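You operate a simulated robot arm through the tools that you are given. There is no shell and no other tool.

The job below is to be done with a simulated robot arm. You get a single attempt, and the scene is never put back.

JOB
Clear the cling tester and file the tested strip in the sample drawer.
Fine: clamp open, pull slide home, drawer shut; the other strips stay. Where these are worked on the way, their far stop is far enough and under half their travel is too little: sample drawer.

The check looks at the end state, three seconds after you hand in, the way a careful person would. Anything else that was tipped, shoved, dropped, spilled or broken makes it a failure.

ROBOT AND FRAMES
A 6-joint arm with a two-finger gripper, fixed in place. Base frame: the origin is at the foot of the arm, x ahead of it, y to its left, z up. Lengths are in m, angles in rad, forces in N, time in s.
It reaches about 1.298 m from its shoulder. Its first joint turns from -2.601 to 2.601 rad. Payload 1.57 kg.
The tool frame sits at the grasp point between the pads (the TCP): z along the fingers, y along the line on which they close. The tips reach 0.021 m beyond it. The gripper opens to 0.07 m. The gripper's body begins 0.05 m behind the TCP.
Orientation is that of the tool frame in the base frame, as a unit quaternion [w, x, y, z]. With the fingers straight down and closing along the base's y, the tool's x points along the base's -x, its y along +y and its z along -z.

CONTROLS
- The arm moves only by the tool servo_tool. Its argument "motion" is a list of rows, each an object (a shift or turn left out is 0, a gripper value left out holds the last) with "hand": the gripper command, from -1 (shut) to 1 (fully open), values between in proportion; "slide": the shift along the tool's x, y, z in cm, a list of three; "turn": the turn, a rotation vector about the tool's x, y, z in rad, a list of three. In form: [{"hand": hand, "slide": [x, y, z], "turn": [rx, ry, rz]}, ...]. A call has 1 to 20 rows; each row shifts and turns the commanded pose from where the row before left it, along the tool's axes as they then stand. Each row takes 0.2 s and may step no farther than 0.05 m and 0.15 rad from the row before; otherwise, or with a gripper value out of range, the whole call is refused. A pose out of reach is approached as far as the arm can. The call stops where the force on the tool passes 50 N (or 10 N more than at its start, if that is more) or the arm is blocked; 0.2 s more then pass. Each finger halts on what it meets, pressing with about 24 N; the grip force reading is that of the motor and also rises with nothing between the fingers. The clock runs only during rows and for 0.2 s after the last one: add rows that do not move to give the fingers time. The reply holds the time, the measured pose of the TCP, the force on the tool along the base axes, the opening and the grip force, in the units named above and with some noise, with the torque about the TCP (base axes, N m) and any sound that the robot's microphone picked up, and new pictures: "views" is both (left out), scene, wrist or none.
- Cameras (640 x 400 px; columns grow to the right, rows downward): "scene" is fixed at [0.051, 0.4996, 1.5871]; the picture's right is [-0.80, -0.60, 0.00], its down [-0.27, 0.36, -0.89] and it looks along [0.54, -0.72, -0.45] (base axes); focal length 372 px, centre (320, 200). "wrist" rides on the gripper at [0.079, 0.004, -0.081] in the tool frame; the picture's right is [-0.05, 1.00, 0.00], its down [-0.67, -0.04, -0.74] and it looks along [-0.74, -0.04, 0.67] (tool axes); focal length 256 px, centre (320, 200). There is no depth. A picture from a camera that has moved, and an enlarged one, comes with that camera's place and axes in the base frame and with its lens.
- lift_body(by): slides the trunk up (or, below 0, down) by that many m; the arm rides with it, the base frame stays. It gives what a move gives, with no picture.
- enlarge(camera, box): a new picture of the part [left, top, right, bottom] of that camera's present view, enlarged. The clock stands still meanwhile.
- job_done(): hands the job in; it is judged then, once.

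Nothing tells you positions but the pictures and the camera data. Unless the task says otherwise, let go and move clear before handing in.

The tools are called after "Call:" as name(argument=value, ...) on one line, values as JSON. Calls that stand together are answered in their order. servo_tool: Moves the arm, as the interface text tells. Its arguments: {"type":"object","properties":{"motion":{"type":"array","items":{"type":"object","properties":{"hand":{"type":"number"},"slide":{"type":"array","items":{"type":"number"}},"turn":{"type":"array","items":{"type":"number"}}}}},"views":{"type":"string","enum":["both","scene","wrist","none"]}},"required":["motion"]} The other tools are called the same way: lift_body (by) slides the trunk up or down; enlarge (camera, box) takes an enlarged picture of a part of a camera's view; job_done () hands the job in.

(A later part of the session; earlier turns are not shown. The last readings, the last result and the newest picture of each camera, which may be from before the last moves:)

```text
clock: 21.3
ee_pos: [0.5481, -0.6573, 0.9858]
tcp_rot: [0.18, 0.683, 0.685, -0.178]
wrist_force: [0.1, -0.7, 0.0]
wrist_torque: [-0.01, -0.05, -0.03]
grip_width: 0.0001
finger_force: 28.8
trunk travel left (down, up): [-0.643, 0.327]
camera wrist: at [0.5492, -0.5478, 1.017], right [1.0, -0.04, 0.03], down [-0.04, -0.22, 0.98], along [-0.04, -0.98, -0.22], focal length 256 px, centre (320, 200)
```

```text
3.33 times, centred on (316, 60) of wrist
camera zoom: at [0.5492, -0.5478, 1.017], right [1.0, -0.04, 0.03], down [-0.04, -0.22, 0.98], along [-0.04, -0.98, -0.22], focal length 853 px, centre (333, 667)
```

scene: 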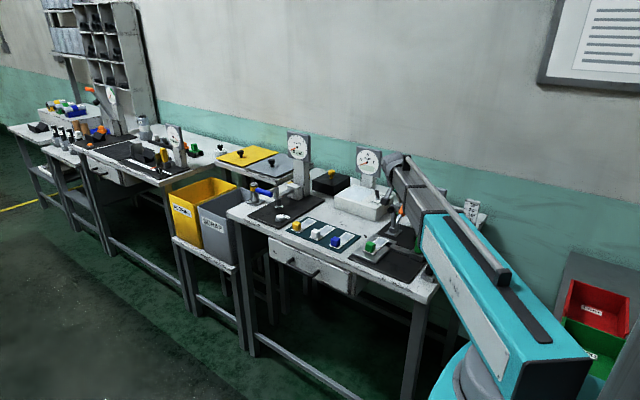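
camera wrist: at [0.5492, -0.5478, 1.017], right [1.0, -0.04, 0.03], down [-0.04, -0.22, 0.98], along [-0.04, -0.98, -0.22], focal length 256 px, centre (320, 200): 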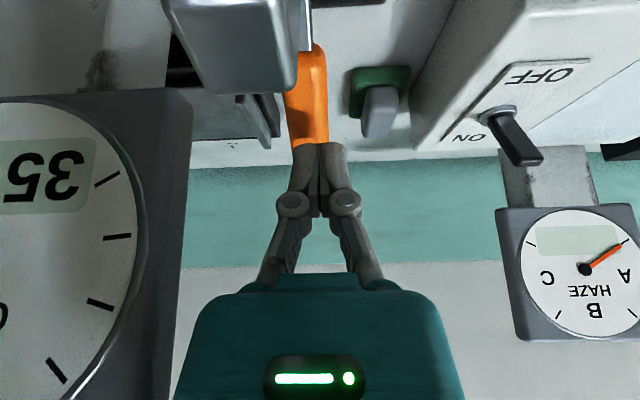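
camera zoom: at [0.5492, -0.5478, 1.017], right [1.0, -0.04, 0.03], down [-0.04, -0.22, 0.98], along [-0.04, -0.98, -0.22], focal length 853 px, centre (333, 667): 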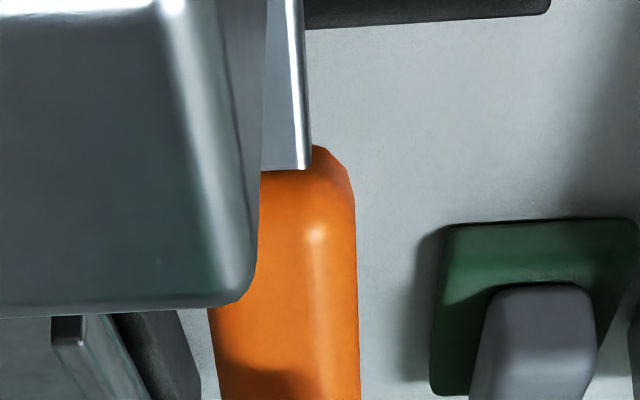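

The clamp has swung open: its arm now stands upright and the strip is free on its plate. I'll raise the trunk first so the fingers clear the raised arm, then back out.

Call:
lift_body(by=0.1)

Call:
servo_tool(motion=[{}], views="both")

Call:
enlarge(camera="scene", box=[320, 180, 480, 280])

```text
clock: 22.7
ee_pos: [0.5476, -0.6567, 1.0862]
tcp_rot: [0.18, 0.683, 0.685, -0.178]
wrist_force: [0.6, 0.7, 0.4]
wrist_torque: [0.01, -0.01, 0.01]
grip_width: 0.0
finger_force: 28.6
trunk travel left (down, up): [-0.743, 0.227]
```

```text
clock: 23.1
ee_pos: [0.5473, -0.6568, 1.0856]
tcp_rot: [0.179, 0.683, 0.685, -0.178]
wrist_force: [0.7, 0.3, -0.3]
wrist_torque: [-0.01, 0.02, 0.01]
grip_width: 0.0
finger_force: 28.5
trunk travel left (down, up): [-0.743, 0.227]
camera wrist: at [0.5493, -0.5475, 1.117], right [1.0, -0.04, 0.03], down [-0.04, -0.22, 0.98], along [-0.04, -0.98, -0.22], focal length 256 px, centre (320, 200)
```

scene: 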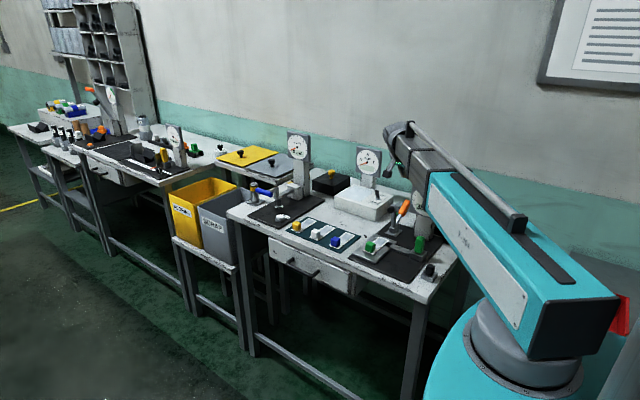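
wrist: 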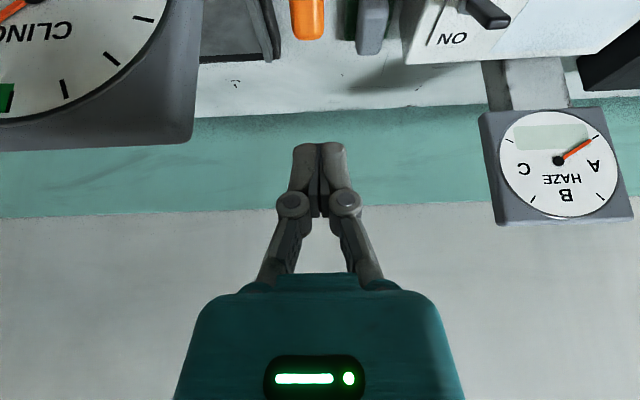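

```text
4.00 times, centred on (400, 230) of scene
camera zoom: at [0.051, 0.4996, 1.5871], right [-0.8, -0.6, 0.0], down [-0.27, 0.36, -0.89], along [0.54, -0.72, -0.45], focal length 1488 px, centre (0, 80)
```

zoom: 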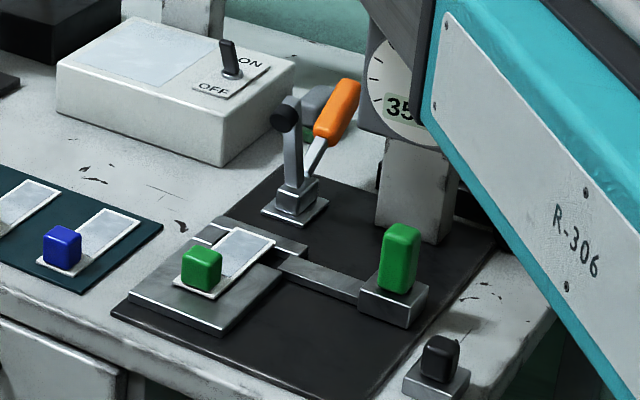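

The clamp is open and stays open. Next is the drawer: I'll back away over the tester and move to a viewpoint in front of the drawer handle, near x 0.735.

Call:
servo_tool(motion=[{"slide": [4.3, 0, -2.42]}, {"slide": [4.3, 0, -2.42]}, {"slide": [4.3, 0, -2.42]}, {"slide": [4.3, 0, -2.42]}, {"slide": [4.3, 0, -2.42]}, {"slide": [3.2, 2.7, -1.8]}, {"slide": [3.2, 2.7, -1.8]}, {"slide": [3.2, 2.7, -1.8]}, {"slide": [3.2, 2.7, -1.8]}, {"slide": [3.2, 2.7, -1.8]}, {"slide": [3.2, 2.7, -1.8]}, {"slide": [3.2, 2.7, -1.8]}, {}], views="scene")

```text
clock: 25.9
ee_pos: [0.7331, -0.1493, 1.0854]
tcp_rot: [0.18, 0.683, 0.685, -0.179]
wrist_force: [0.4, -0.2, -0.1]
wrist_torque: [0.0, 0.01, -0.02]
grip_width: 0.0
finger_force: 28.7
trunk travel left (down, up): [-0.743, 0.227]
```

scene: 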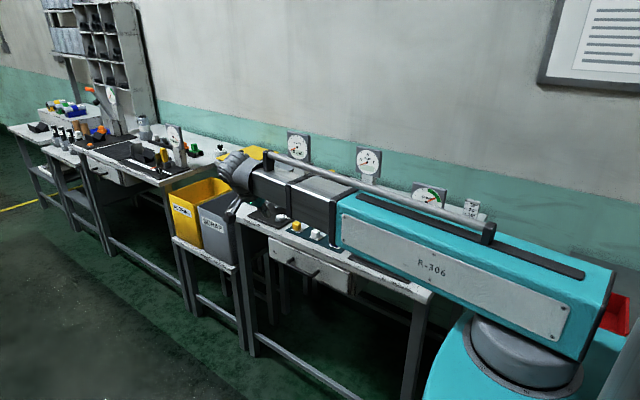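

Now I'll lower the trunk to look at the drawer handle from the front.

Call:
lift_body(by=-0.2)

Call:
servo_tool(motion=[{}], views="both")

Call:
enlarge(camera="wrist", box=[200, 40, 456, 200])

```text
clock: 28.0
ee_pos: [0.7333, -0.1514, 0.8852]
tcp_rot: [0.18, 0.683, 0.685, -0.178]
wrist_force: [0.1, 0.3, 0.4]
wrist_torque: [0.0, 0.0, 0.0]
grip_width: 0.0
finger_force: 28.9
trunk travel left (down, up): [-0.543, 0.427]
```

```text
clock: 28.4
ee_pos: [0.7341, -0.1501, 0.8861]
tcp_rot: [0.18, 0.683, 0.685, -0.178]
wrist_force: [0.4, -1.1, -0.2]
wrist_torque: [-0.01, 0.02, 0.0]
grip_width: 0.0002
finger_force: 28.9
trunk travel left (down, up): [-0.543, 0.427]
camera wrist: at [0.7353, -0.0415, 0.917], right [1.0, -0.04, 0.03], down [-0.04, -0.22, 0.98], along [-0.04, -0.98, -0.22], focal length 256 px, centre (320, 200)
```

scene: 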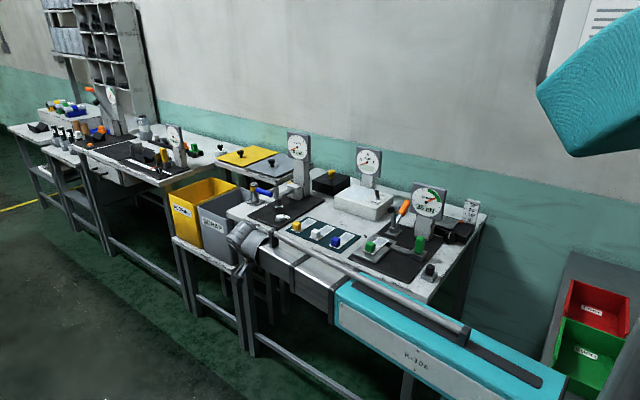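
wrist: 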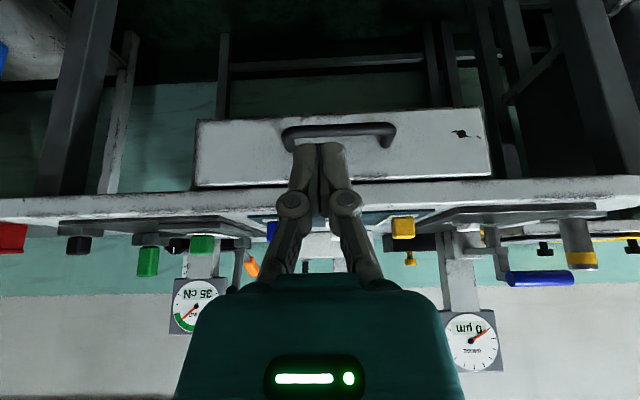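

```text
2.50 times, centred on (328, 120) of wrist
camera zoom: at [0.7353, -0.0415, 0.917], right [1.0, -0.04, 0.03], down [-0.04, -0.22, 0.98], along [-0.04, -0.98, -0.22], focal length 640 px, centre (300, 400)
```

zoom: 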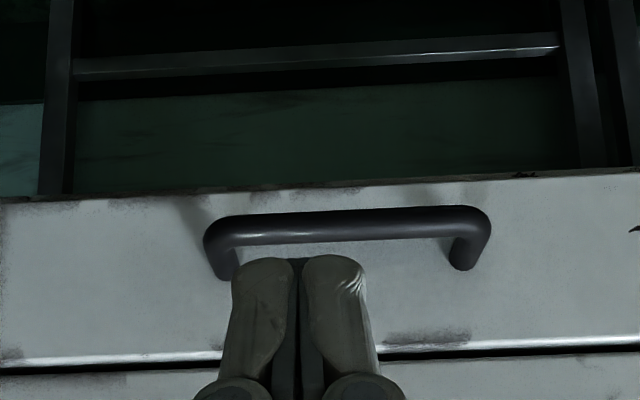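

The handle bar is at about (0.748, −0.307, 0.777), with its panel at y≈−0.347, leaving roughly a 3 cm gap. I'll make the tool steeper, move above that gap, and hook the closed fingers behind the bar.

Call:
servo_tool(motion=[{"turn": [0, 0.105, 0]}, {"turn": [0, 0.105, 0]}, {"turn": [0, 0.103, 0]}, {"slide": [-3.0, 0.7, 0.6]}, {"slide": [-3.0, 0.7, 0.6]}, {"slide": [-3.0, 0, 0.6]}, {}], views="both")

```text
clock: 30.0
ee_pos: [0.7477, -0.242, 0.8654]
tcp_rot: [0.07, 0.703, 0.705, -0.07]
wrist_force: [-0.6, 0.0, 0.0]
wrist_torque: [0.01, -0.03, 0.03]
grip_width: 0.0001
finger_force: 28.7
out of reach, approached as far as the arm can: row 1, 2, 3
trunk travel left (down, up): [-0.543, 0.427]
camera wrist: at [0.751, -0.1489, 0.9288], right [1.0, -0.05, 0.01], down [-0.04, -0.51, 0.86], along [-0.04, -0.86, -0.51], focal length 256 px, centre (320, 200)
```

scene: 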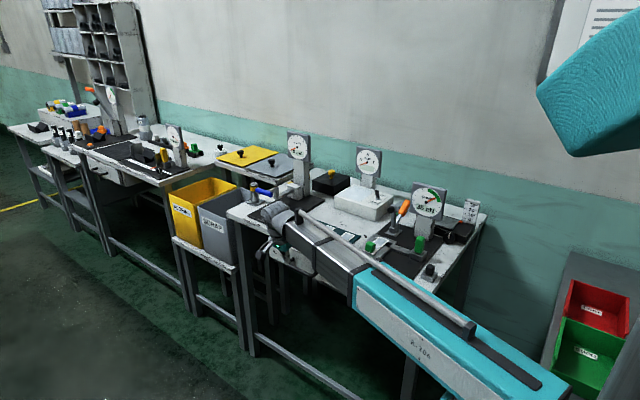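
wrist: 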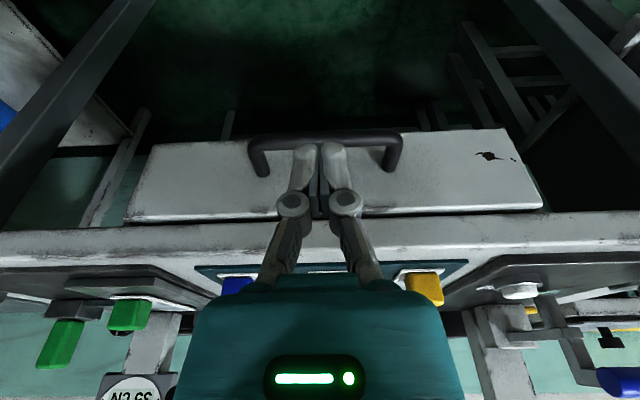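

Call:
enlarge(camera="scene", box=[230, 180, 390, 300])

Call:
enlarge(camera="wrist", box=[200, 100, 440, 250])

```text
3.33 times, centred on (310, 240) of scene
camera zoom: at [0.051, 0.4996, 1.5871], right [-0.8, -0.6, 0.0], down [-0.27, 0.36, -0.89], along [0.54, -0.72, -0.45], focal length 1240 px, centre (353, 67)
```

zoom: 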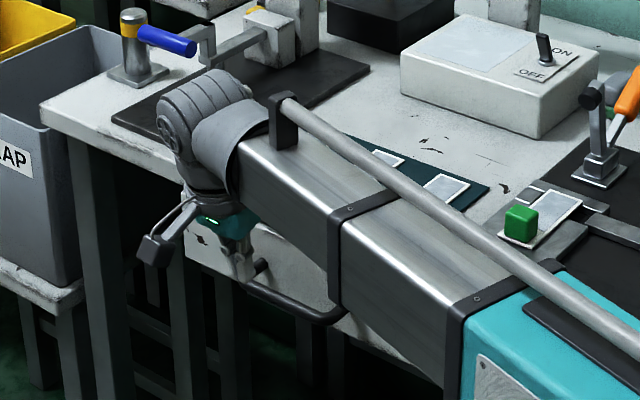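

```text
2.67 times, centred on (320, 175) of wrist
camera zoom: at [0.751, -0.1489, 0.9288], right [1.0, -0.05, 0.01], down [-0.04, -0.51, 0.86], along [-0.04, -0.86, -0.51], focal length 683 px, centre (320, 267)
```

zoom: 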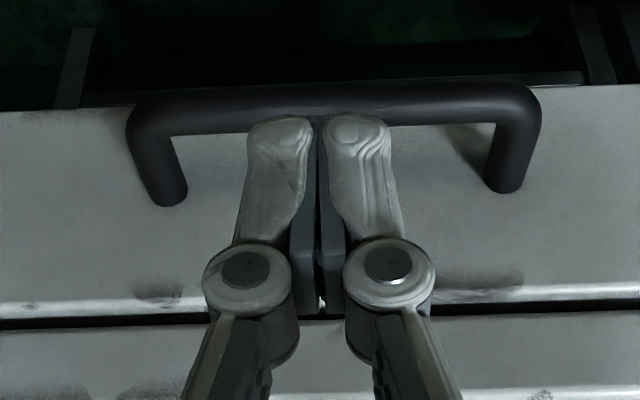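

The fingers are centred on the handle in x. I'll lower so the tips are just above bar height, move in over the gap, then lower behind the bar.

Call:
lift_body(by=-0.04)

Call:
servo_tool(motion=[{"slide": [-1.66, 0, 0.34]}, {"slide": [-1.66, 0, 0.34]}, {"slide": [-1.66, 0, 0.34]}, {"slide": [-1.66, 0, 0.34]}, {"slide": [-1.66, 0.2, 0.34]}, {}], views="both")

Call:
enlarge(camera="wrist", box=[200, 100, 440, 250])

Call:
enlarge(camera="scene", box=[230, 180, 390, 300])

```text
clock: 30.9
ee_pos: [0.7486, -0.243, 0.826]
tcp_rot: [0.071, 0.703, 0.704, -0.07]
wrist_force: [-0.3, -0.5, -0.1]
wrist_torque: [-0.04, 0.0, -0.02]
grip_width: 0.0003
finger_force: 28.8
trunk travel left (down, up): [-0.503, 0.467]
```

```text
clock: 32.3
ee_pos: [0.7522, -0.3273, 0.8266]
tcp_rot: [0.07, 0.703, 0.705, -0.069]
wrist_force: [0.6, 0.7, -0.1]
wrist_torque: [-0.01, 0.03, 0.01]
grip_width: 0.0
finger_force: 28.8
trunk travel left (down, up): [-0.503, 0.467]
camera wrist: at [0.753, -0.233, 0.8888], right [1.0, -0.05, 0.01], down [-0.04, -0.51, 0.86], along [-0.04, -0.86, -0.51], focal length 256 px, centre (320, 200)
```

scene: 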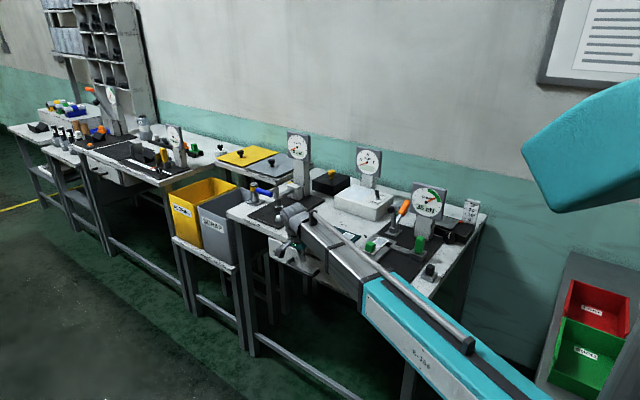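
wrist: 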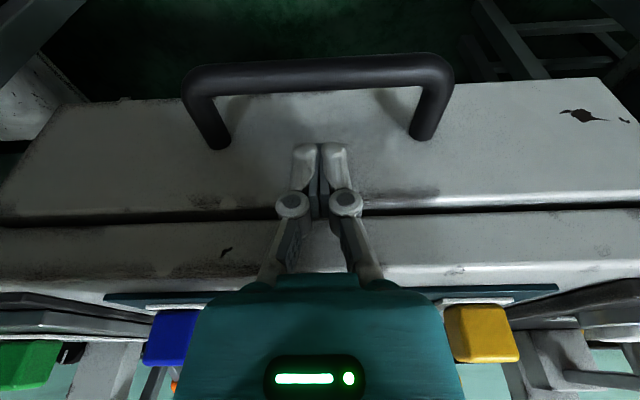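

```text
2.67 times, centred on (320, 175) of wrist
camera zoom: at [0.753, -0.233, 0.8888], right [1.0, -0.05, 0.01], down [-0.04, -0.51, 0.86], along [-0.04, -0.86, -0.51], focal length 683 px, centre (320, 267)
```

zoom: 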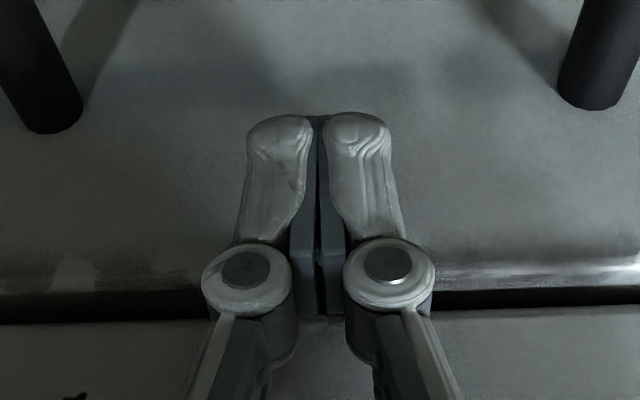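

```text
3.33 times, centred on (310, 240) of scene
camera zoom: at [0.051, 0.4996, 1.5871], right [-0.8, -0.6, 0.0], down [-0.27, 0.36, -0.89], along [0.54, -0.72, -0.45], focal length 1240 px, centre (353, 67)
```

zoom: 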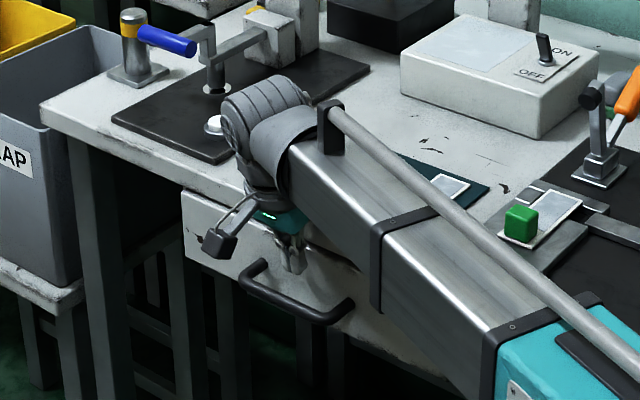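

The fingers are above the gap between bar and panel. Lowering behind the bar now.

Call:
lift_body(by=-0.042)

```text
clock: 32.9
ee_pos: [0.752, -0.3284, 0.7933]
tcp_rot: [0.074, 0.702, 0.705, -0.072]
wrist_force: [-3.1, 6.3, 20.5]
wrist_torque: [-0.83, 0.14, -0.16]
grip_width: 0.0
finger_force: 28.6
trunk travel left (down, up): [-0.468, 0.502]
stopped: the force on the tool passed its limit at 86 N (the readings are from after the stop); the commanded pose is now the measured one
```

Something was touched at TCP z 0.793, so I'll back up and look at what it was.

Call:
lift_body(by=0.02)

Call:
servo_tool(motion=[{}], views="both")

Call:
enlarge(camera="scene", box=[230, 180, 390, 300])

Call:
enlarge(camera="wrist", box=[200, 100, 440, 250])

```text
clock: 33.6
ee_pos: [0.7504, -0.3283, 0.8106]
tcp_rot: [0.074, 0.701, 0.706, -0.072]
wrist_force: [-0.3, -0.5, 0.1]
wrist_torque: [-0.05, -0.05, 0.01]
grip_width: 0.0002
finger_force: 28.3
trunk travel left (down, up): [-0.488, 0.482]
```

```text
clock: 34.0
ee_pos: [0.7516, -0.3283, 0.8112]
tcp_rot: [0.073, 0.701, 0.706, -0.072]
wrist_force: [-0.4, -0.2, -0.6]
wrist_torque: [0.02, 0.0, 0.03]
grip_width: 0.0002
finger_force: 28.8
trunk travel left (down, up): [-0.488, 0.482]
camera wrist: at [0.7539, -0.2337, 0.8732], right [1.0, -0.05, 0.01], down [-0.03, -0.5, 0.87], along [-0.03, -0.86, -0.5], focal length 256 px, centre (320, 200)
```

scene: 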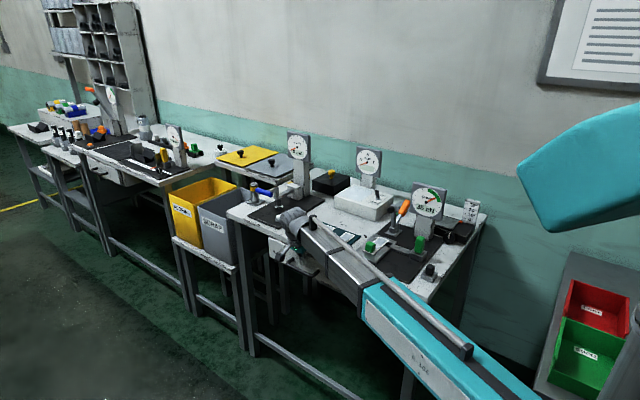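
wrist: 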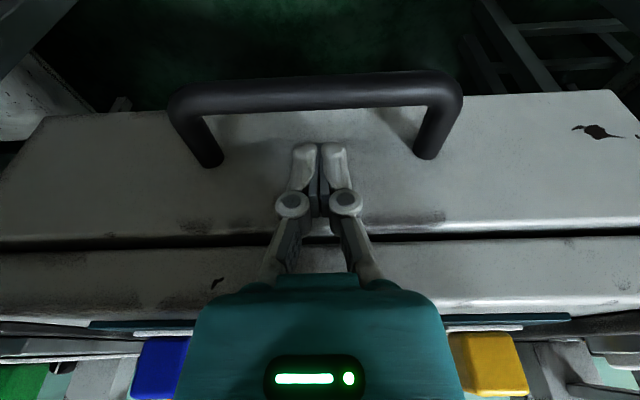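

```text
3.33 times, centred on (310, 240) of scene
camera zoom: at [0.051, 0.4996, 1.5871], right [-0.8, -0.6, 0.0], down [-0.27, 0.36, -0.89], along [0.54, -0.72, -0.45], focal length 1240 px, centre (353, 67)
```

zoom: 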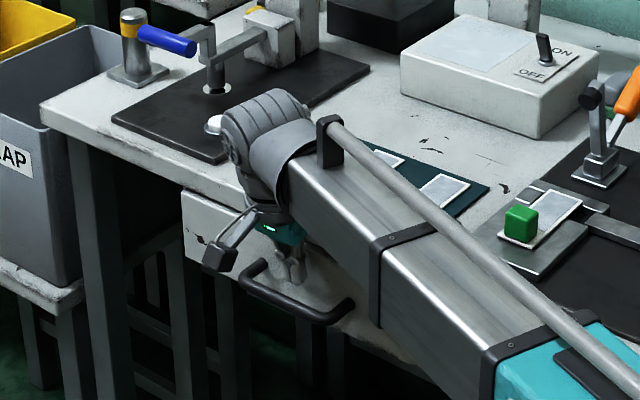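

```text
2.67 times, centred on (320, 175) of wrist
camera zoom: at [0.7539, -0.2337, 0.8732], right [1.0, -0.05, 0.01], down [-0.03, -0.5, 0.87], along [-0.03, -0.86, -0.5], focal length 683 px, centre (320, 267)
```

zoom: 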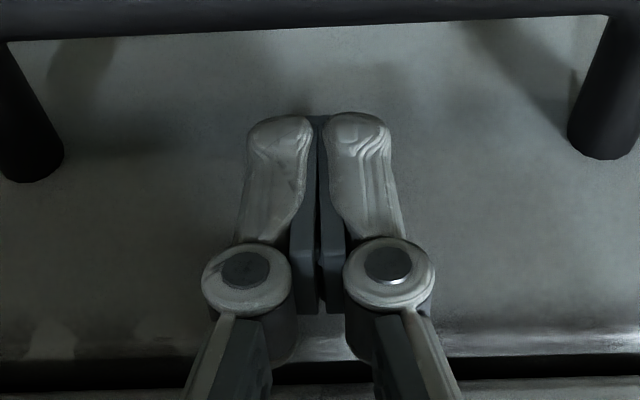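

The contact torque places it at the table's front edge (y≈−0.347, z≈0.865): the gripper housing is thicker than the fingers and hit it. I'll tilt the tool more so the housing stays clear, then go down behind the bar again.

Call:
servo_tool(motion=[{"slide": [0.8, 0, -0.17]}, {"turn": [0, -0.135, 0]}, {"turn": [0, -0.135, 0]}, {}], views="wrist")

```text
clock: 35.0
ee_pos: [0.7516, -0.3198, 0.8277]
tcp_rot: [0.167, 0.686, 0.689, -0.166]
wrist_force: [0.2, -0.1, 0.1]
wrist_torque: [-0.02, -0.01, 0.02]
grip_width: 0.0
finger_force: 28.7
out of reach, approached as far as the arm can: row 2, 3
trunk travel left (down, up): [-0.488, 0.482]
camera wrist: at [0.7539, -0.212, 0.8626], right [1.0, -0.04, 0.03], down [-0.04, -0.25, 0.97], along [-0.03, -0.97, -0.25], focal length 256 px, centre (320, 200)
```

wrist: 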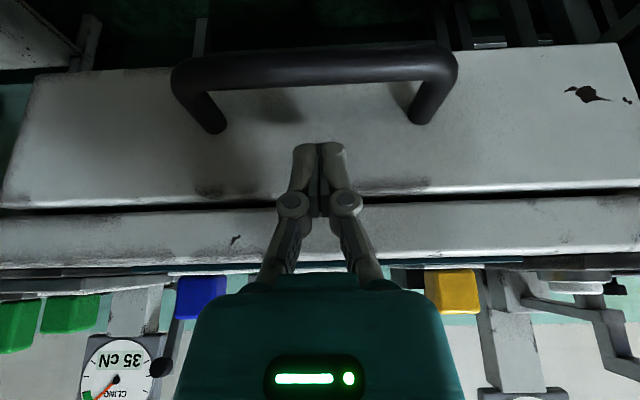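

Call:
servo_tool(motion=[{"slide": [-0.27, 0, 0.14]}, {}], views="none")

Call:
lift_body(by=-0.042)

Call:
servo_tool(motion=[{}], views="both")

Call:
enlarge(camera="wrist", box=[200, 60, 440, 210])

```text
clock: 35.6
ee_pos: [0.7519, -0.3222, 0.8273]
tcp_rot: [0.168, 0.685, 0.689, -0.166]
wrist_force: [-0.3, 0.2, -0.8]
wrist_torque: [0.0, -0.03, 0.0]
grip_width: 0.0
finger_force: 28.7
trunk travel left (down, up): [-0.488, 0.482]
```

```text
clock: 36.5
ee_pos: [0.7511, -0.3236, 0.7852]
tcp_rot: [0.168, 0.686, 0.688, -0.167]
wrist_force: [0.4, -0.2, 0.4]
wrist_torque: [0.0, 0.02, -0.01]
grip_width: 0.0
finger_force: 28.6
trunk travel left (down, up): [-0.446, 0.524]
```

```text
clock: 36.9
ee_pos: [0.7507, -0.3233, 0.786]
tcp_rot: [0.168, 0.686, 0.689, -0.165]
wrist_force: [0.1, 0.1, 0.9]
wrist_torque: [0.01, 0.04, -0.04]
grip_width: 0.0002
finger_force: 28.7
trunk travel left (down, up): [-0.446, 0.524]
camera wrist: at [0.7537, -0.2153, 0.8206], right [1.0, -0.04, 0.03], down [-0.04, -0.25, 0.97], along [-0.03, -0.97, -0.25], focal length 256 px, centre (320, 200)
```

scene: 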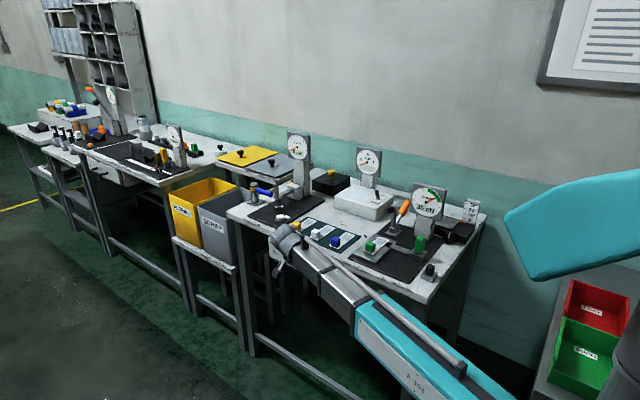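
wrist: 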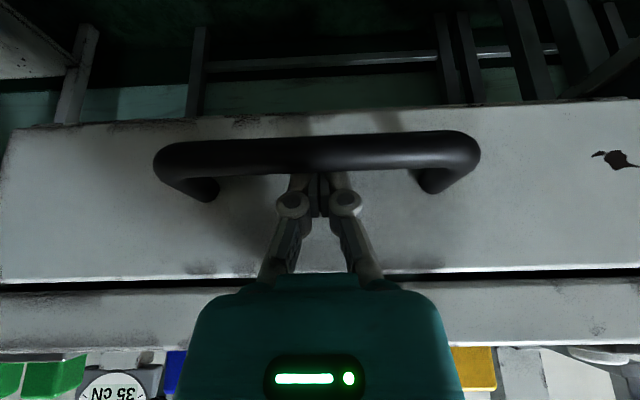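

```text
2.67 times, centred on (320, 135) of wrist
camera zoom: at [0.7537, -0.2153, 0.8206], right [1.0, -0.04, 0.03], down [-0.04, -0.25, 0.97], along [-0.03, -0.97, -0.25], focal length 683 px, centre (320, 373)
```

zoom: 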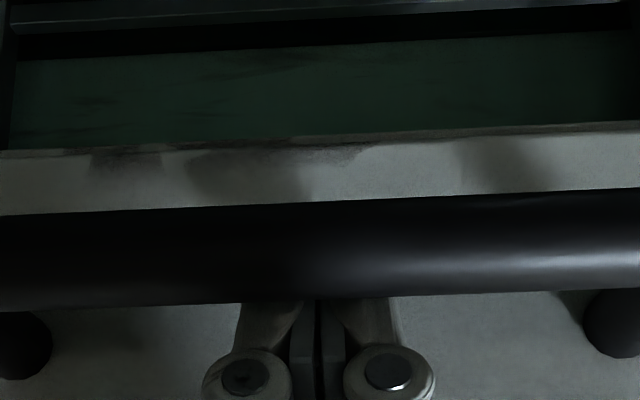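

The fingertips are hooked behind the handle bar. Pulling the drawer out slowly toward +y.

Call:
servo_tool(motion=[{"slide": [1.33, 0, -0.69]}, {"slide": [1.77, 0, -0.92]}, {"slide": [1.77, 0, -0.92]}, {"slide": [1.77, 0, -0.92]}, {"slide": [1.77, 0, -0.92]}, {}], views="both")

```text
clock: 38.3
ee_pos: [0.7512, -0.2295, 0.7865]
tcp_rot: [0.168, 0.685, 0.689, -0.166]
wrist_force: [-0.5, 0.6, 0.6]
wrist_torque: [0.0, -0.04, -0.02]
grip_width: 0.0
finger_force: 28.2
trunk travel left (down, up): [-0.446, 0.524]
camera wrist: at [0.7523, -0.1202, 0.8206], right [1.0, -0.04, 0.03], down [-0.04, -0.25, 0.97], along [-0.04, -0.97, -0.25], focal length 256 px, centre (320, 200)
```

scene: 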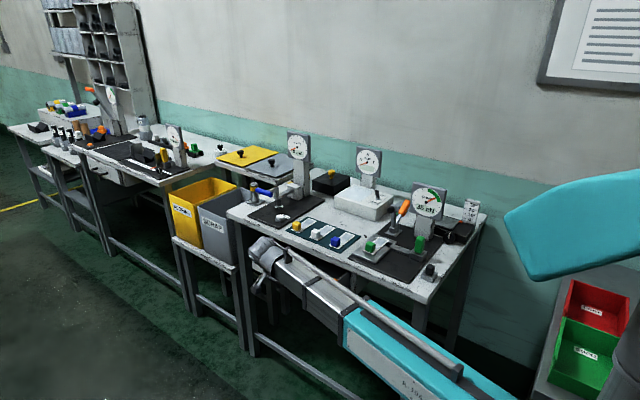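
wrist: 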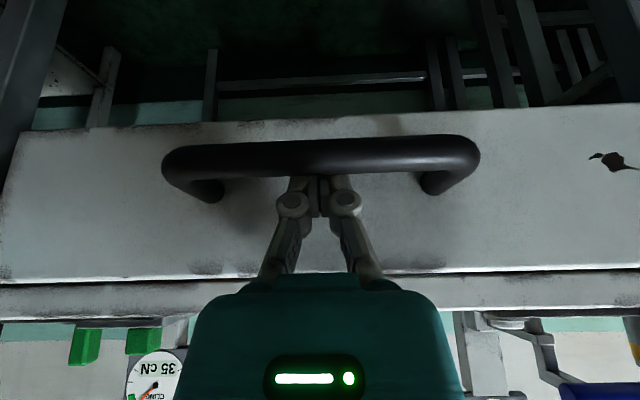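

The drawer is following with almost no force. I'll keep pulling until it reaches its stop or is well open.

Call:
servo_tool(motion=[{"slide": [1.77, 0, -0.92]}, {"slide": [1.77, 0, -0.92]}, {"slide": [1.77, 0, -0.92]}, {"slide": [1.77, 0, -0.92]}, {}], views="wrist")

```text
clock: 39.5
ee_pos: [0.7514, -0.1481, 0.7854]
tcp_rot: [0.168, 0.686, 0.688, -0.166]
wrist_force: [0.0, -0.6, -0.3]
wrist_torque: [-0.01, 0.02, -0.01]
grip_width: 0.0001
finger_force: 28.8
trunk travel left (down, up): [-0.446, 0.524]
camera wrist: at [0.7527, -0.0388, 0.8206], right [1.0, -0.04, 0.03], down [-0.04, -0.25, 0.97], along [-0.03, -0.97, -0.25], focal length 256 px, centre (320, 200)
```

wrist: 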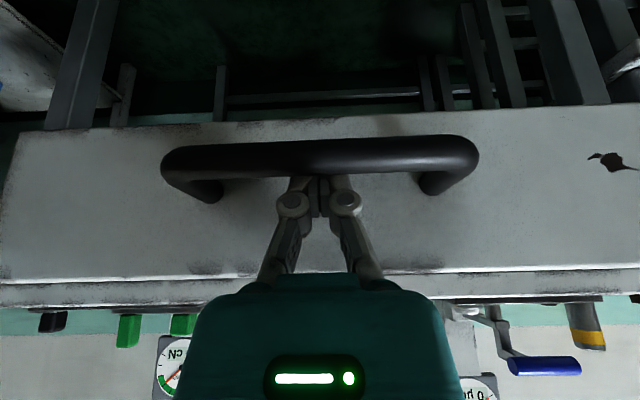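

Call:
servo_tool(motion=[{"slide": [1.33, 0, -0.69]}, {"slide": [1.33, 0, -0.69]}, {"slide": [1.33, 0, -0.69]}, {"slide": [1.33, 0, -0.69]}, {}], views="both")

```text
clock: 40.7
ee_pos: [0.7495, -0.0882, 0.7851]
tcp_rot: [0.167, 0.686, 0.688, -0.167]
wrist_force: [0.3, -0.9, -0.1]
wrist_torque: [0.02, -0.01, -0.02]
grip_width: 0.0001
finger_force: 28.9
trunk travel left (down, up): [-0.446, 0.524]
camera wrist: at [0.7514, 0.0201, 0.8206], right [1.0, -0.04, 0.03], down [-0.04, -0.25, 0.97], along [-0.03, -0.97, -0.25], focal length 256 px, centre (320, 200)
```

scene: 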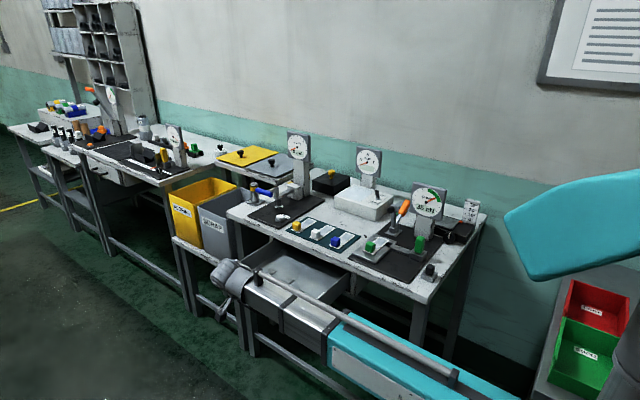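
wrist: 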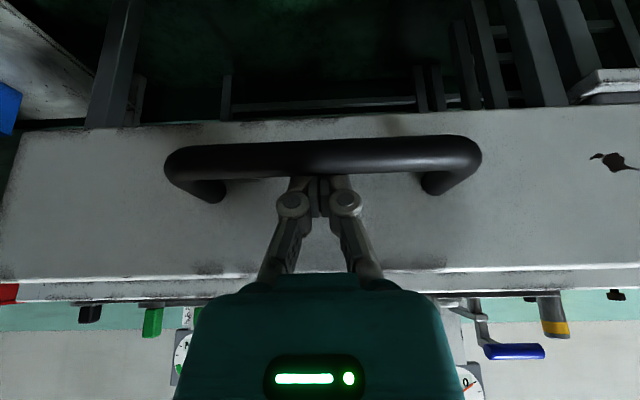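

The drawer is about 0.22 m open and its interior tray shows. I'll continue gently to find its stop.

Call:
servo_tool(motion=[{"slide": [0.89, 0, -0.46]}, {"slide": [0.89, 0, -0.46]}, {"slide": [0.89, 0, -0.46]}, {"slide": [0.89, 0, -0.46]}, {"slide": [0.89, 0, -0.46]}, {}], views="both")

Call:
enlarge(camera="scene", box=[200, 200, 392, 320])

```text
clock: 41.9
ee_pos: [0.7499, -0.0492, 0.788]
tcp_rot: [0.174, 0.686, 0.685, -0.171]
wrist_force: [2.4, -10.7, 5.1]
wrist_torque: [-0.02, 0.15, -0.04]
grip_width: 0.0058
finger_force: 29.3
trunk travel left (down, up): [-0.446, 0.524]
stopped in row 6: the force on the tool passed its limit at 56 N (the readings are from after the stop); the commanded pose is now the measured one
camera wrist: at [0.7526, 0.0596, 0.8207], right [1.0, -0.05, 0.03], down [-0.04, -0.23, 0.97], along [-0.04, -0.97, -0.24], focal length 256 px, centre (320, 200)
```

scene: 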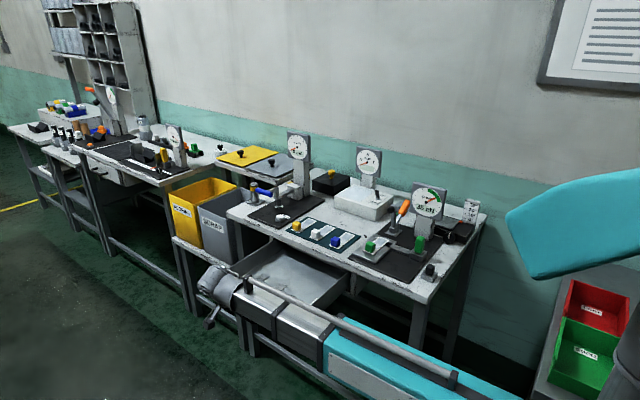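
wrist: 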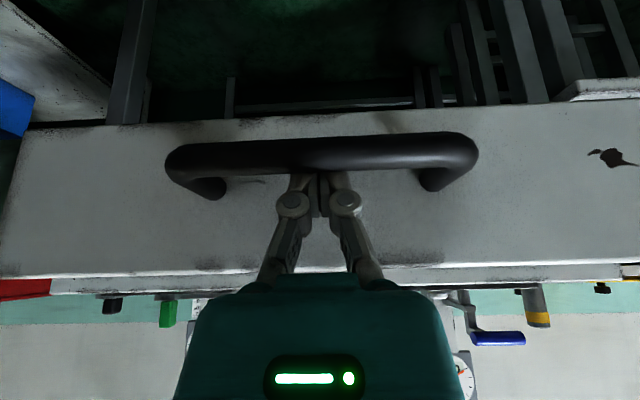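

```text
3.33 times, centred on (296, 260) of scene
camera zoom: at [0.051, 0.4996, 1.5871], right [-0.8, -0.6, 0.0], down [-0.27, 0.36, -0.89], along [0.54, -0.72, -0.45], focal length 1240 px, centre (400, 0)
```

zoom: 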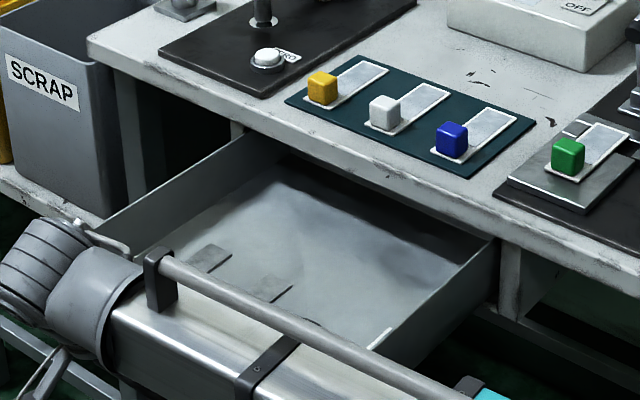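

The drawer reached its stop at about 0.26 m of travel, and strips or cards appear to be inside. I'll relieve the contact and lift the fingers out of the handle.

Call:
servo_tool(motion=[{"slide": [-0.89, 0, 0.46]}, {}], views="none")

Call:
lift_body(by=0.14)

Call:
servo_tool(motion=[{}], views="both")

```text
clock: 42.5
ee_pos: [0.7498, -0.0575, 0.7867]
tcp_rot: [0.173, 0.686, 0.686, -0.17]
wrist_force: [0.4, 0.7, -0.4]
wrist_torque: [0.03, 0.03, 0.0]
grip_width: 0.0
finger_force: 28.1
trunk travel left (down, up): [-0.446, 0.524]
```

```text
clock: 44.2
ee_pos: [0.7495, -0.0569, 0.9273]
tcp_rot: [0.172, 0.686, 0.686, -0.171]
wrist_force: [0.0, 0.1, 0.3]
wrist_torque: [0.0, 0.02, 0.01]
grip_width: 0.0
finger_force: 28.7
trunk travel left (down, up): [-0.586, 0.384]
```

```text
clock: 44.6
ee_pos: [0.7503, -0.0564, 0.928]
tcp_rot: [0.171, 0.686, 0.686, -0.171]
wrist_force: [0.1, -0.3, -0.6]
wrist_torque: [0.01, -0.01, -0.04]
grip_width: 0.0
finger_force: 28.5
trunk travel left (down, up): [-0.586, 0.384]
camera wrist: at [0.7522, 0.0521, 0.9603], right [1.0, -0.05, 0.03], down [-0.04, -0.24, 0.97], along [-0.04, -0.97, -0.24], focal length 256 px, centre (320, 200)
```

scene: 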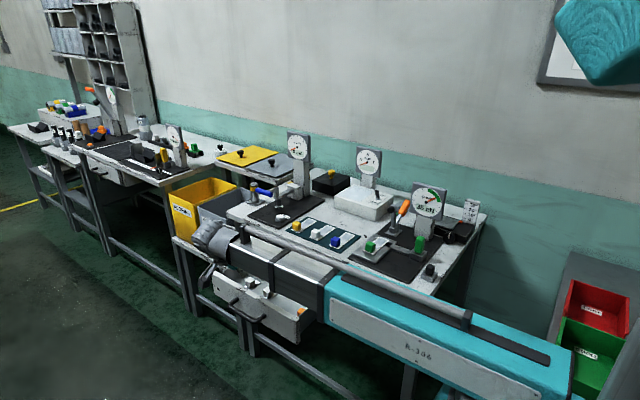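
wrist: 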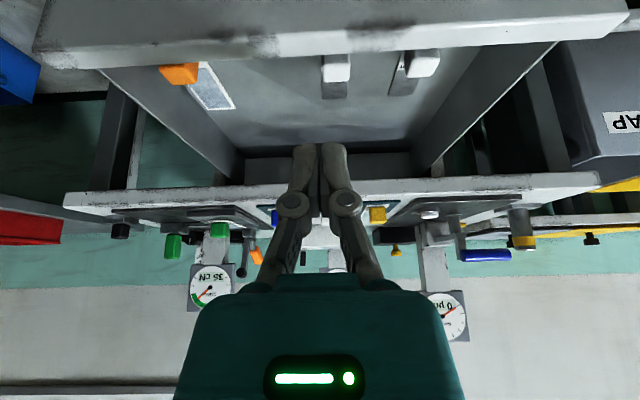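

The open drawer contains three existing samples: an orange-tab strip and two white/grey ones. I'll look closer to find a free spot.

Call:
enlarge(camera="wrist", box=[80, 20, 560, 200])

Call:
enlarge(camera="scene", box=[200, 220, 360, 340])

```text
1.33 times, centred on (320, 110) of wrist
camera zoom: at [0.7522, 0.0521, 0.9603], right [1.0, -0.05, 0.03], down [-0.04, -0.24, 0.97], along [-0.04, -0.97, -0.24], focal length 341 px, centre (320, 320)
```

zoom: 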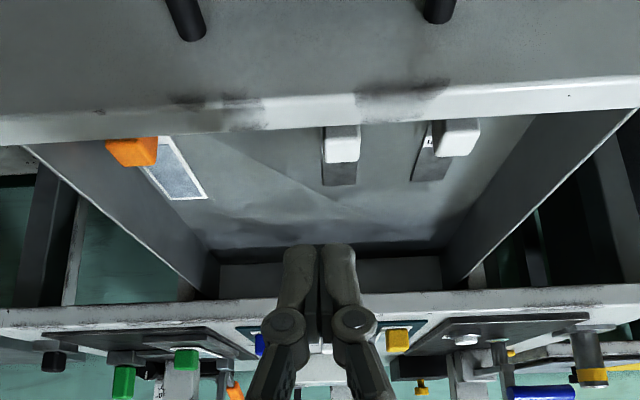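

```text
3.33 times, centred on (280, 280) of scene
camera zoom: at [0.051, 0.4996, 1.5871], right [-0.8, -0.6, 0.0], down [-0.27, 0.36, -0.89], along [0.54, -0.72, -0.45], focal length 1240 px, centre (453, -67)
```

zoom: 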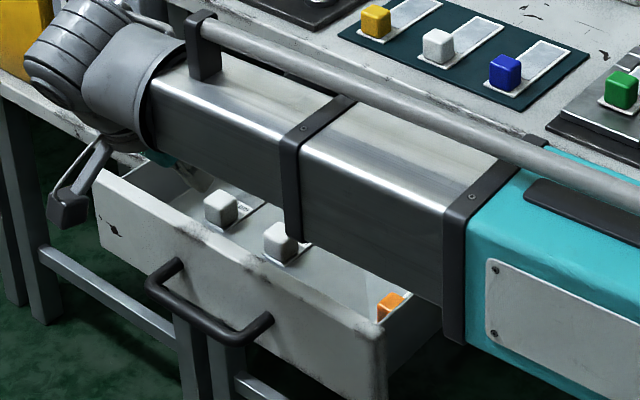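

Free slot identified: existing samples are at x≈0.604, 0.764 and 0.848, leaving an empty place near x≈0.684 with the tab row at y≈−0.165. I'll raise, straighten the tool, and go above the green-tab strip.

Call:
lift_body(by=0.12)

Call:
servo_tool(motion=[{"turn": [0, 0.122, 0]}, {"turn": [0, 0.122, 0]}, {"turn": [0, 0.122, 0]}, {"turn": [0, 0.123, 0]}, {"hand": 0.5, "slide": [-3.6, -2.3, 0]}, {"slide": [-3.6, -2.3, 0]}, {"slide": [-3.6, -2.3, 0]}, {"slide": [-3.6, -2.3, 0]}, {"slide": [-3.6, -2.3, 0]}, {"slide": [-3.6, -2.3, 0]}, {"slide": [-3.6, -2.3, 0]}, {"slide": [-3.6, -2.3, 0]}, {"slide": [-3.6, -2.3, 0]}, {}], views="both")

```text
clock: 46.1
ee_pos: [0.7502, -0.0566, 1.0473]
tcp_rot: [0.172, 0.687, 0.685, -0.171]
wrist_force: [-0.3, 0.2, 0.3]
wrist_torque: [-0.01, 0.03, 0.01]
grip_width: 0.0
finger_force: 28.9
trunk travel left (down, up): [-0.706, 0.264]
```

```text
clock: 49.1
ee_pos: [0.5413, -0.3818, 1.0247]
tcp_rot: [0.001, 0.707, 0.708, 0.001]
wrist_force: [0.5, -0.3, -0.2]
wrist_torque: [0.02, 0.0, 0.03]
grip_width: 0.0525
finger_force: 0.2
out of reach, approached as far as the arm can: row 1, 2, 3
trunk travel left (down, up): [-0.706, 0.264]
camera wrist: at [0.5439, -0.3022, 1.1052], right [1.0, -0.05, 0.0], down [-0.04, -0.67, 0.75], along [-0.04, -0.74, -0.67], focal length 256 px, centre (320, 200)
```

scene: 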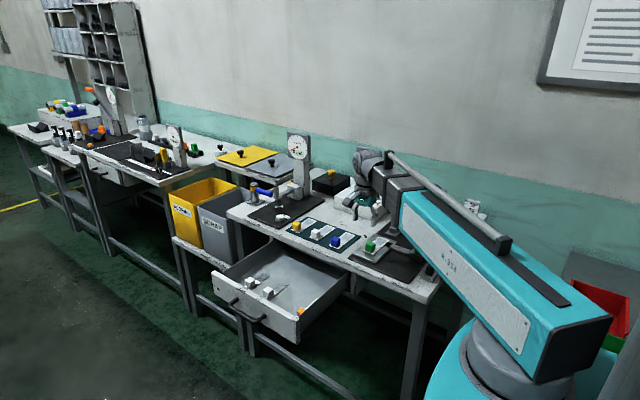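
wrist: 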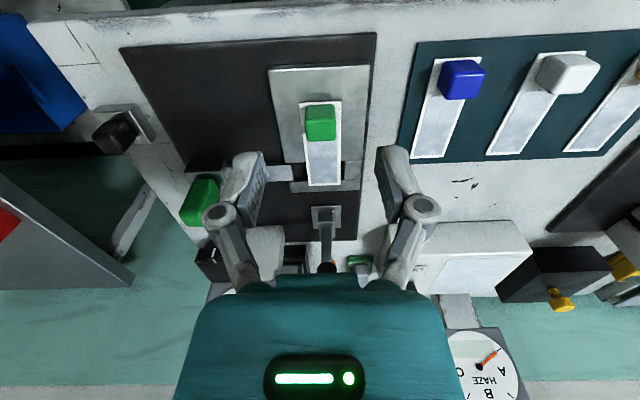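

I have a clear view of the strip now. I'll zoom for precise tab position, and also check the drawer contents from the scene camera.

Call:
enlarge(camera="wrist", box=[240, 60, 400, 200])

Call:
enlarge(camera="scene", box=[200, 230, 360, 350])

Call:
enlarge(camera="scene", box=[340, 210, 440, 285])

```text
2.86 times, centred on (320, 130) of wrist
camera zoom: at [0.5439, -0.3022, 1.1052], right [1.0, -0.05, 0.0], down [-0.04, -0.67, 0.75], along [-0.04, -0.74, -0.67], focal length 731 px, centre (320, 400)
```

zoom: 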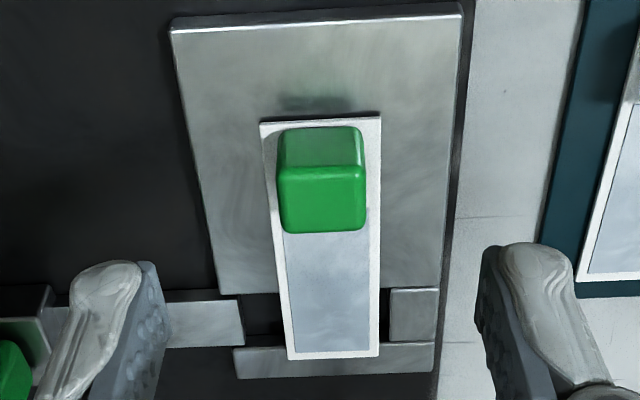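

```text
3.33 times, centred on (280, 290) of scene
camera zoom: at [0.051, 0.4996, 1.5871], right [-0.8, -0.6, 0.0], down [-0.27, 0.36, -0.89], along [0.54, -0.72, -0.45], focal length 1240 px, centre (453, -100)
```

zoom: 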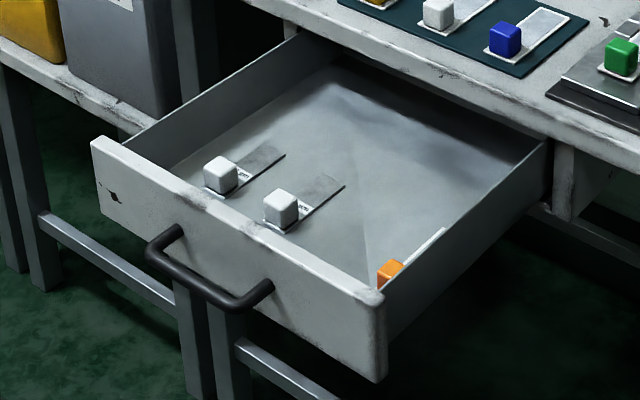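

```text
5.33 times, centred on (390, 248) of scene
camera zoom: at [0.051, 0.4996, 1.5871], right [-0.8, -0.6, 0.0], down [-0.27, 0.36, -0.89], along [0.54, -0.72, -0.45], focal length 1984 px, centre (-53, -53)
```

zoom: 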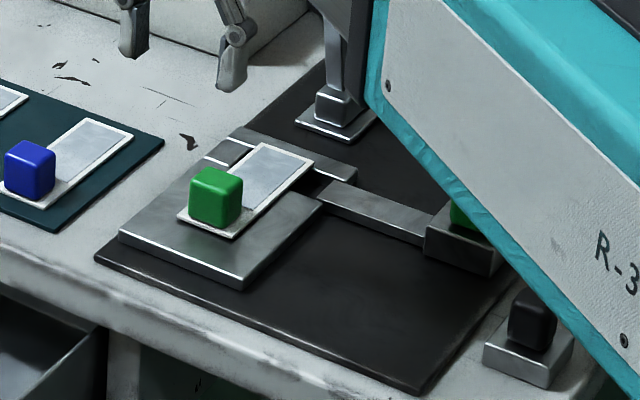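

The tab is at about (0.538, −0.4265), spanning z 0.886–0.911. I'll centre above it and lower part way, then check alignment.

Call:
servo_tool(motion=[{"slide": [-2.2, -0.15, 0]}, {"slide": [-2.27, -0.15, 0]}, {}], views="none")

Call:
lift_body(by=-0.075)

Call:
servo_tool(motion=[{}], views="both")

Call:
enlarge(camera="wrist", box=[220, 60, 420, 210])

```text
clock: 49.9
ee_pos: [0.5409, -0.4269, 1.0255]
tcp_rot: [0.001, 0.707, 0.707, -0.001]
wrist_force: [-0.4, 0.5, 0.7]
wrist_torque: [0.03, 0.01, -0.01]
grip_width: 0.0525
finger_force: 0.0
trunk travel left (down, up): [-0.706, 0.264]
```

```text
clock: 51.0
ee_pos: [0.5408, -0.4263, 0.9504]
tcp_rot: [0.001, 0.707, 0.707, 0.0]
wrist_force: [0.1, 0.0, -0.7]
wrist_torque: [0.01, -0.01, 0.01]
grip_width: 0.0527
finger_force: 0.1
trunk travel left (down, up): [-0.631, 0.339]
```

```text
clock: 51.4
ee_pos: [0.5417, -0.4249, 0.9501]
tcp_rot: [0.0, 0.707, 0.707, 0.0]
wrist_force: [0.6, -0.5, 0.5]
wrist_torque: [0.01, -0.01, -0.03]
grip_width: 0.0525
finger_force: 0.0
trunk travel left (down, up): [-0.631, 0.339]
camera wrist: at [0.5432, -0.3462, 1.0302], right [1.0, -0.05, 0.0], down [-0.04, -0.67, 0.75], along [-0.04, -0.74, -0.67], focal length 256 px, centre (320, 200)
```

scene: 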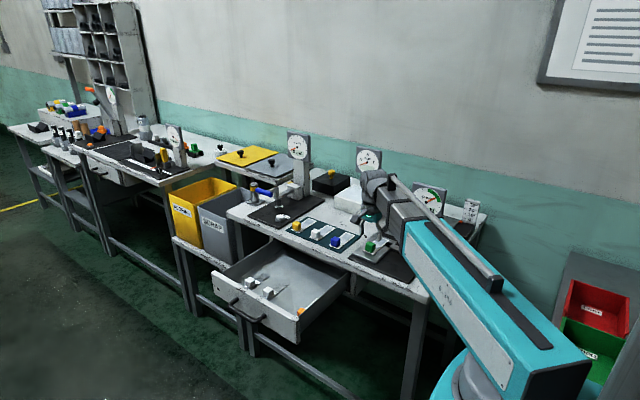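
wrist: 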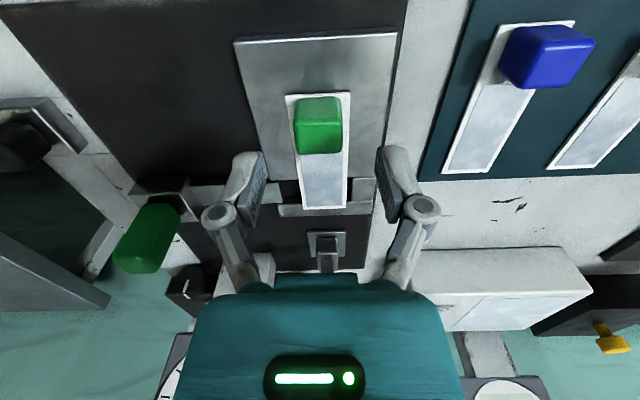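

```text
2.67 times, centred on (320, 135) of wrist
camera zoom: at [0.5432, -0.3462, 1.0302], right [1.0, -0.05, 0.0], down [-0.04, -0.67, 0.75], along [-0.04, -0.74, -0.67], focal length 683 px, centre (320, 373)
```

zoom: 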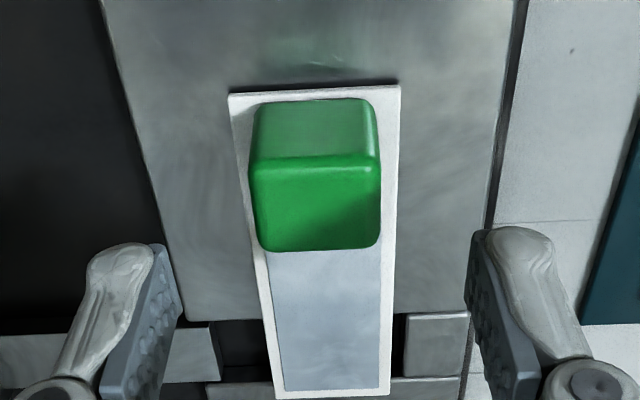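

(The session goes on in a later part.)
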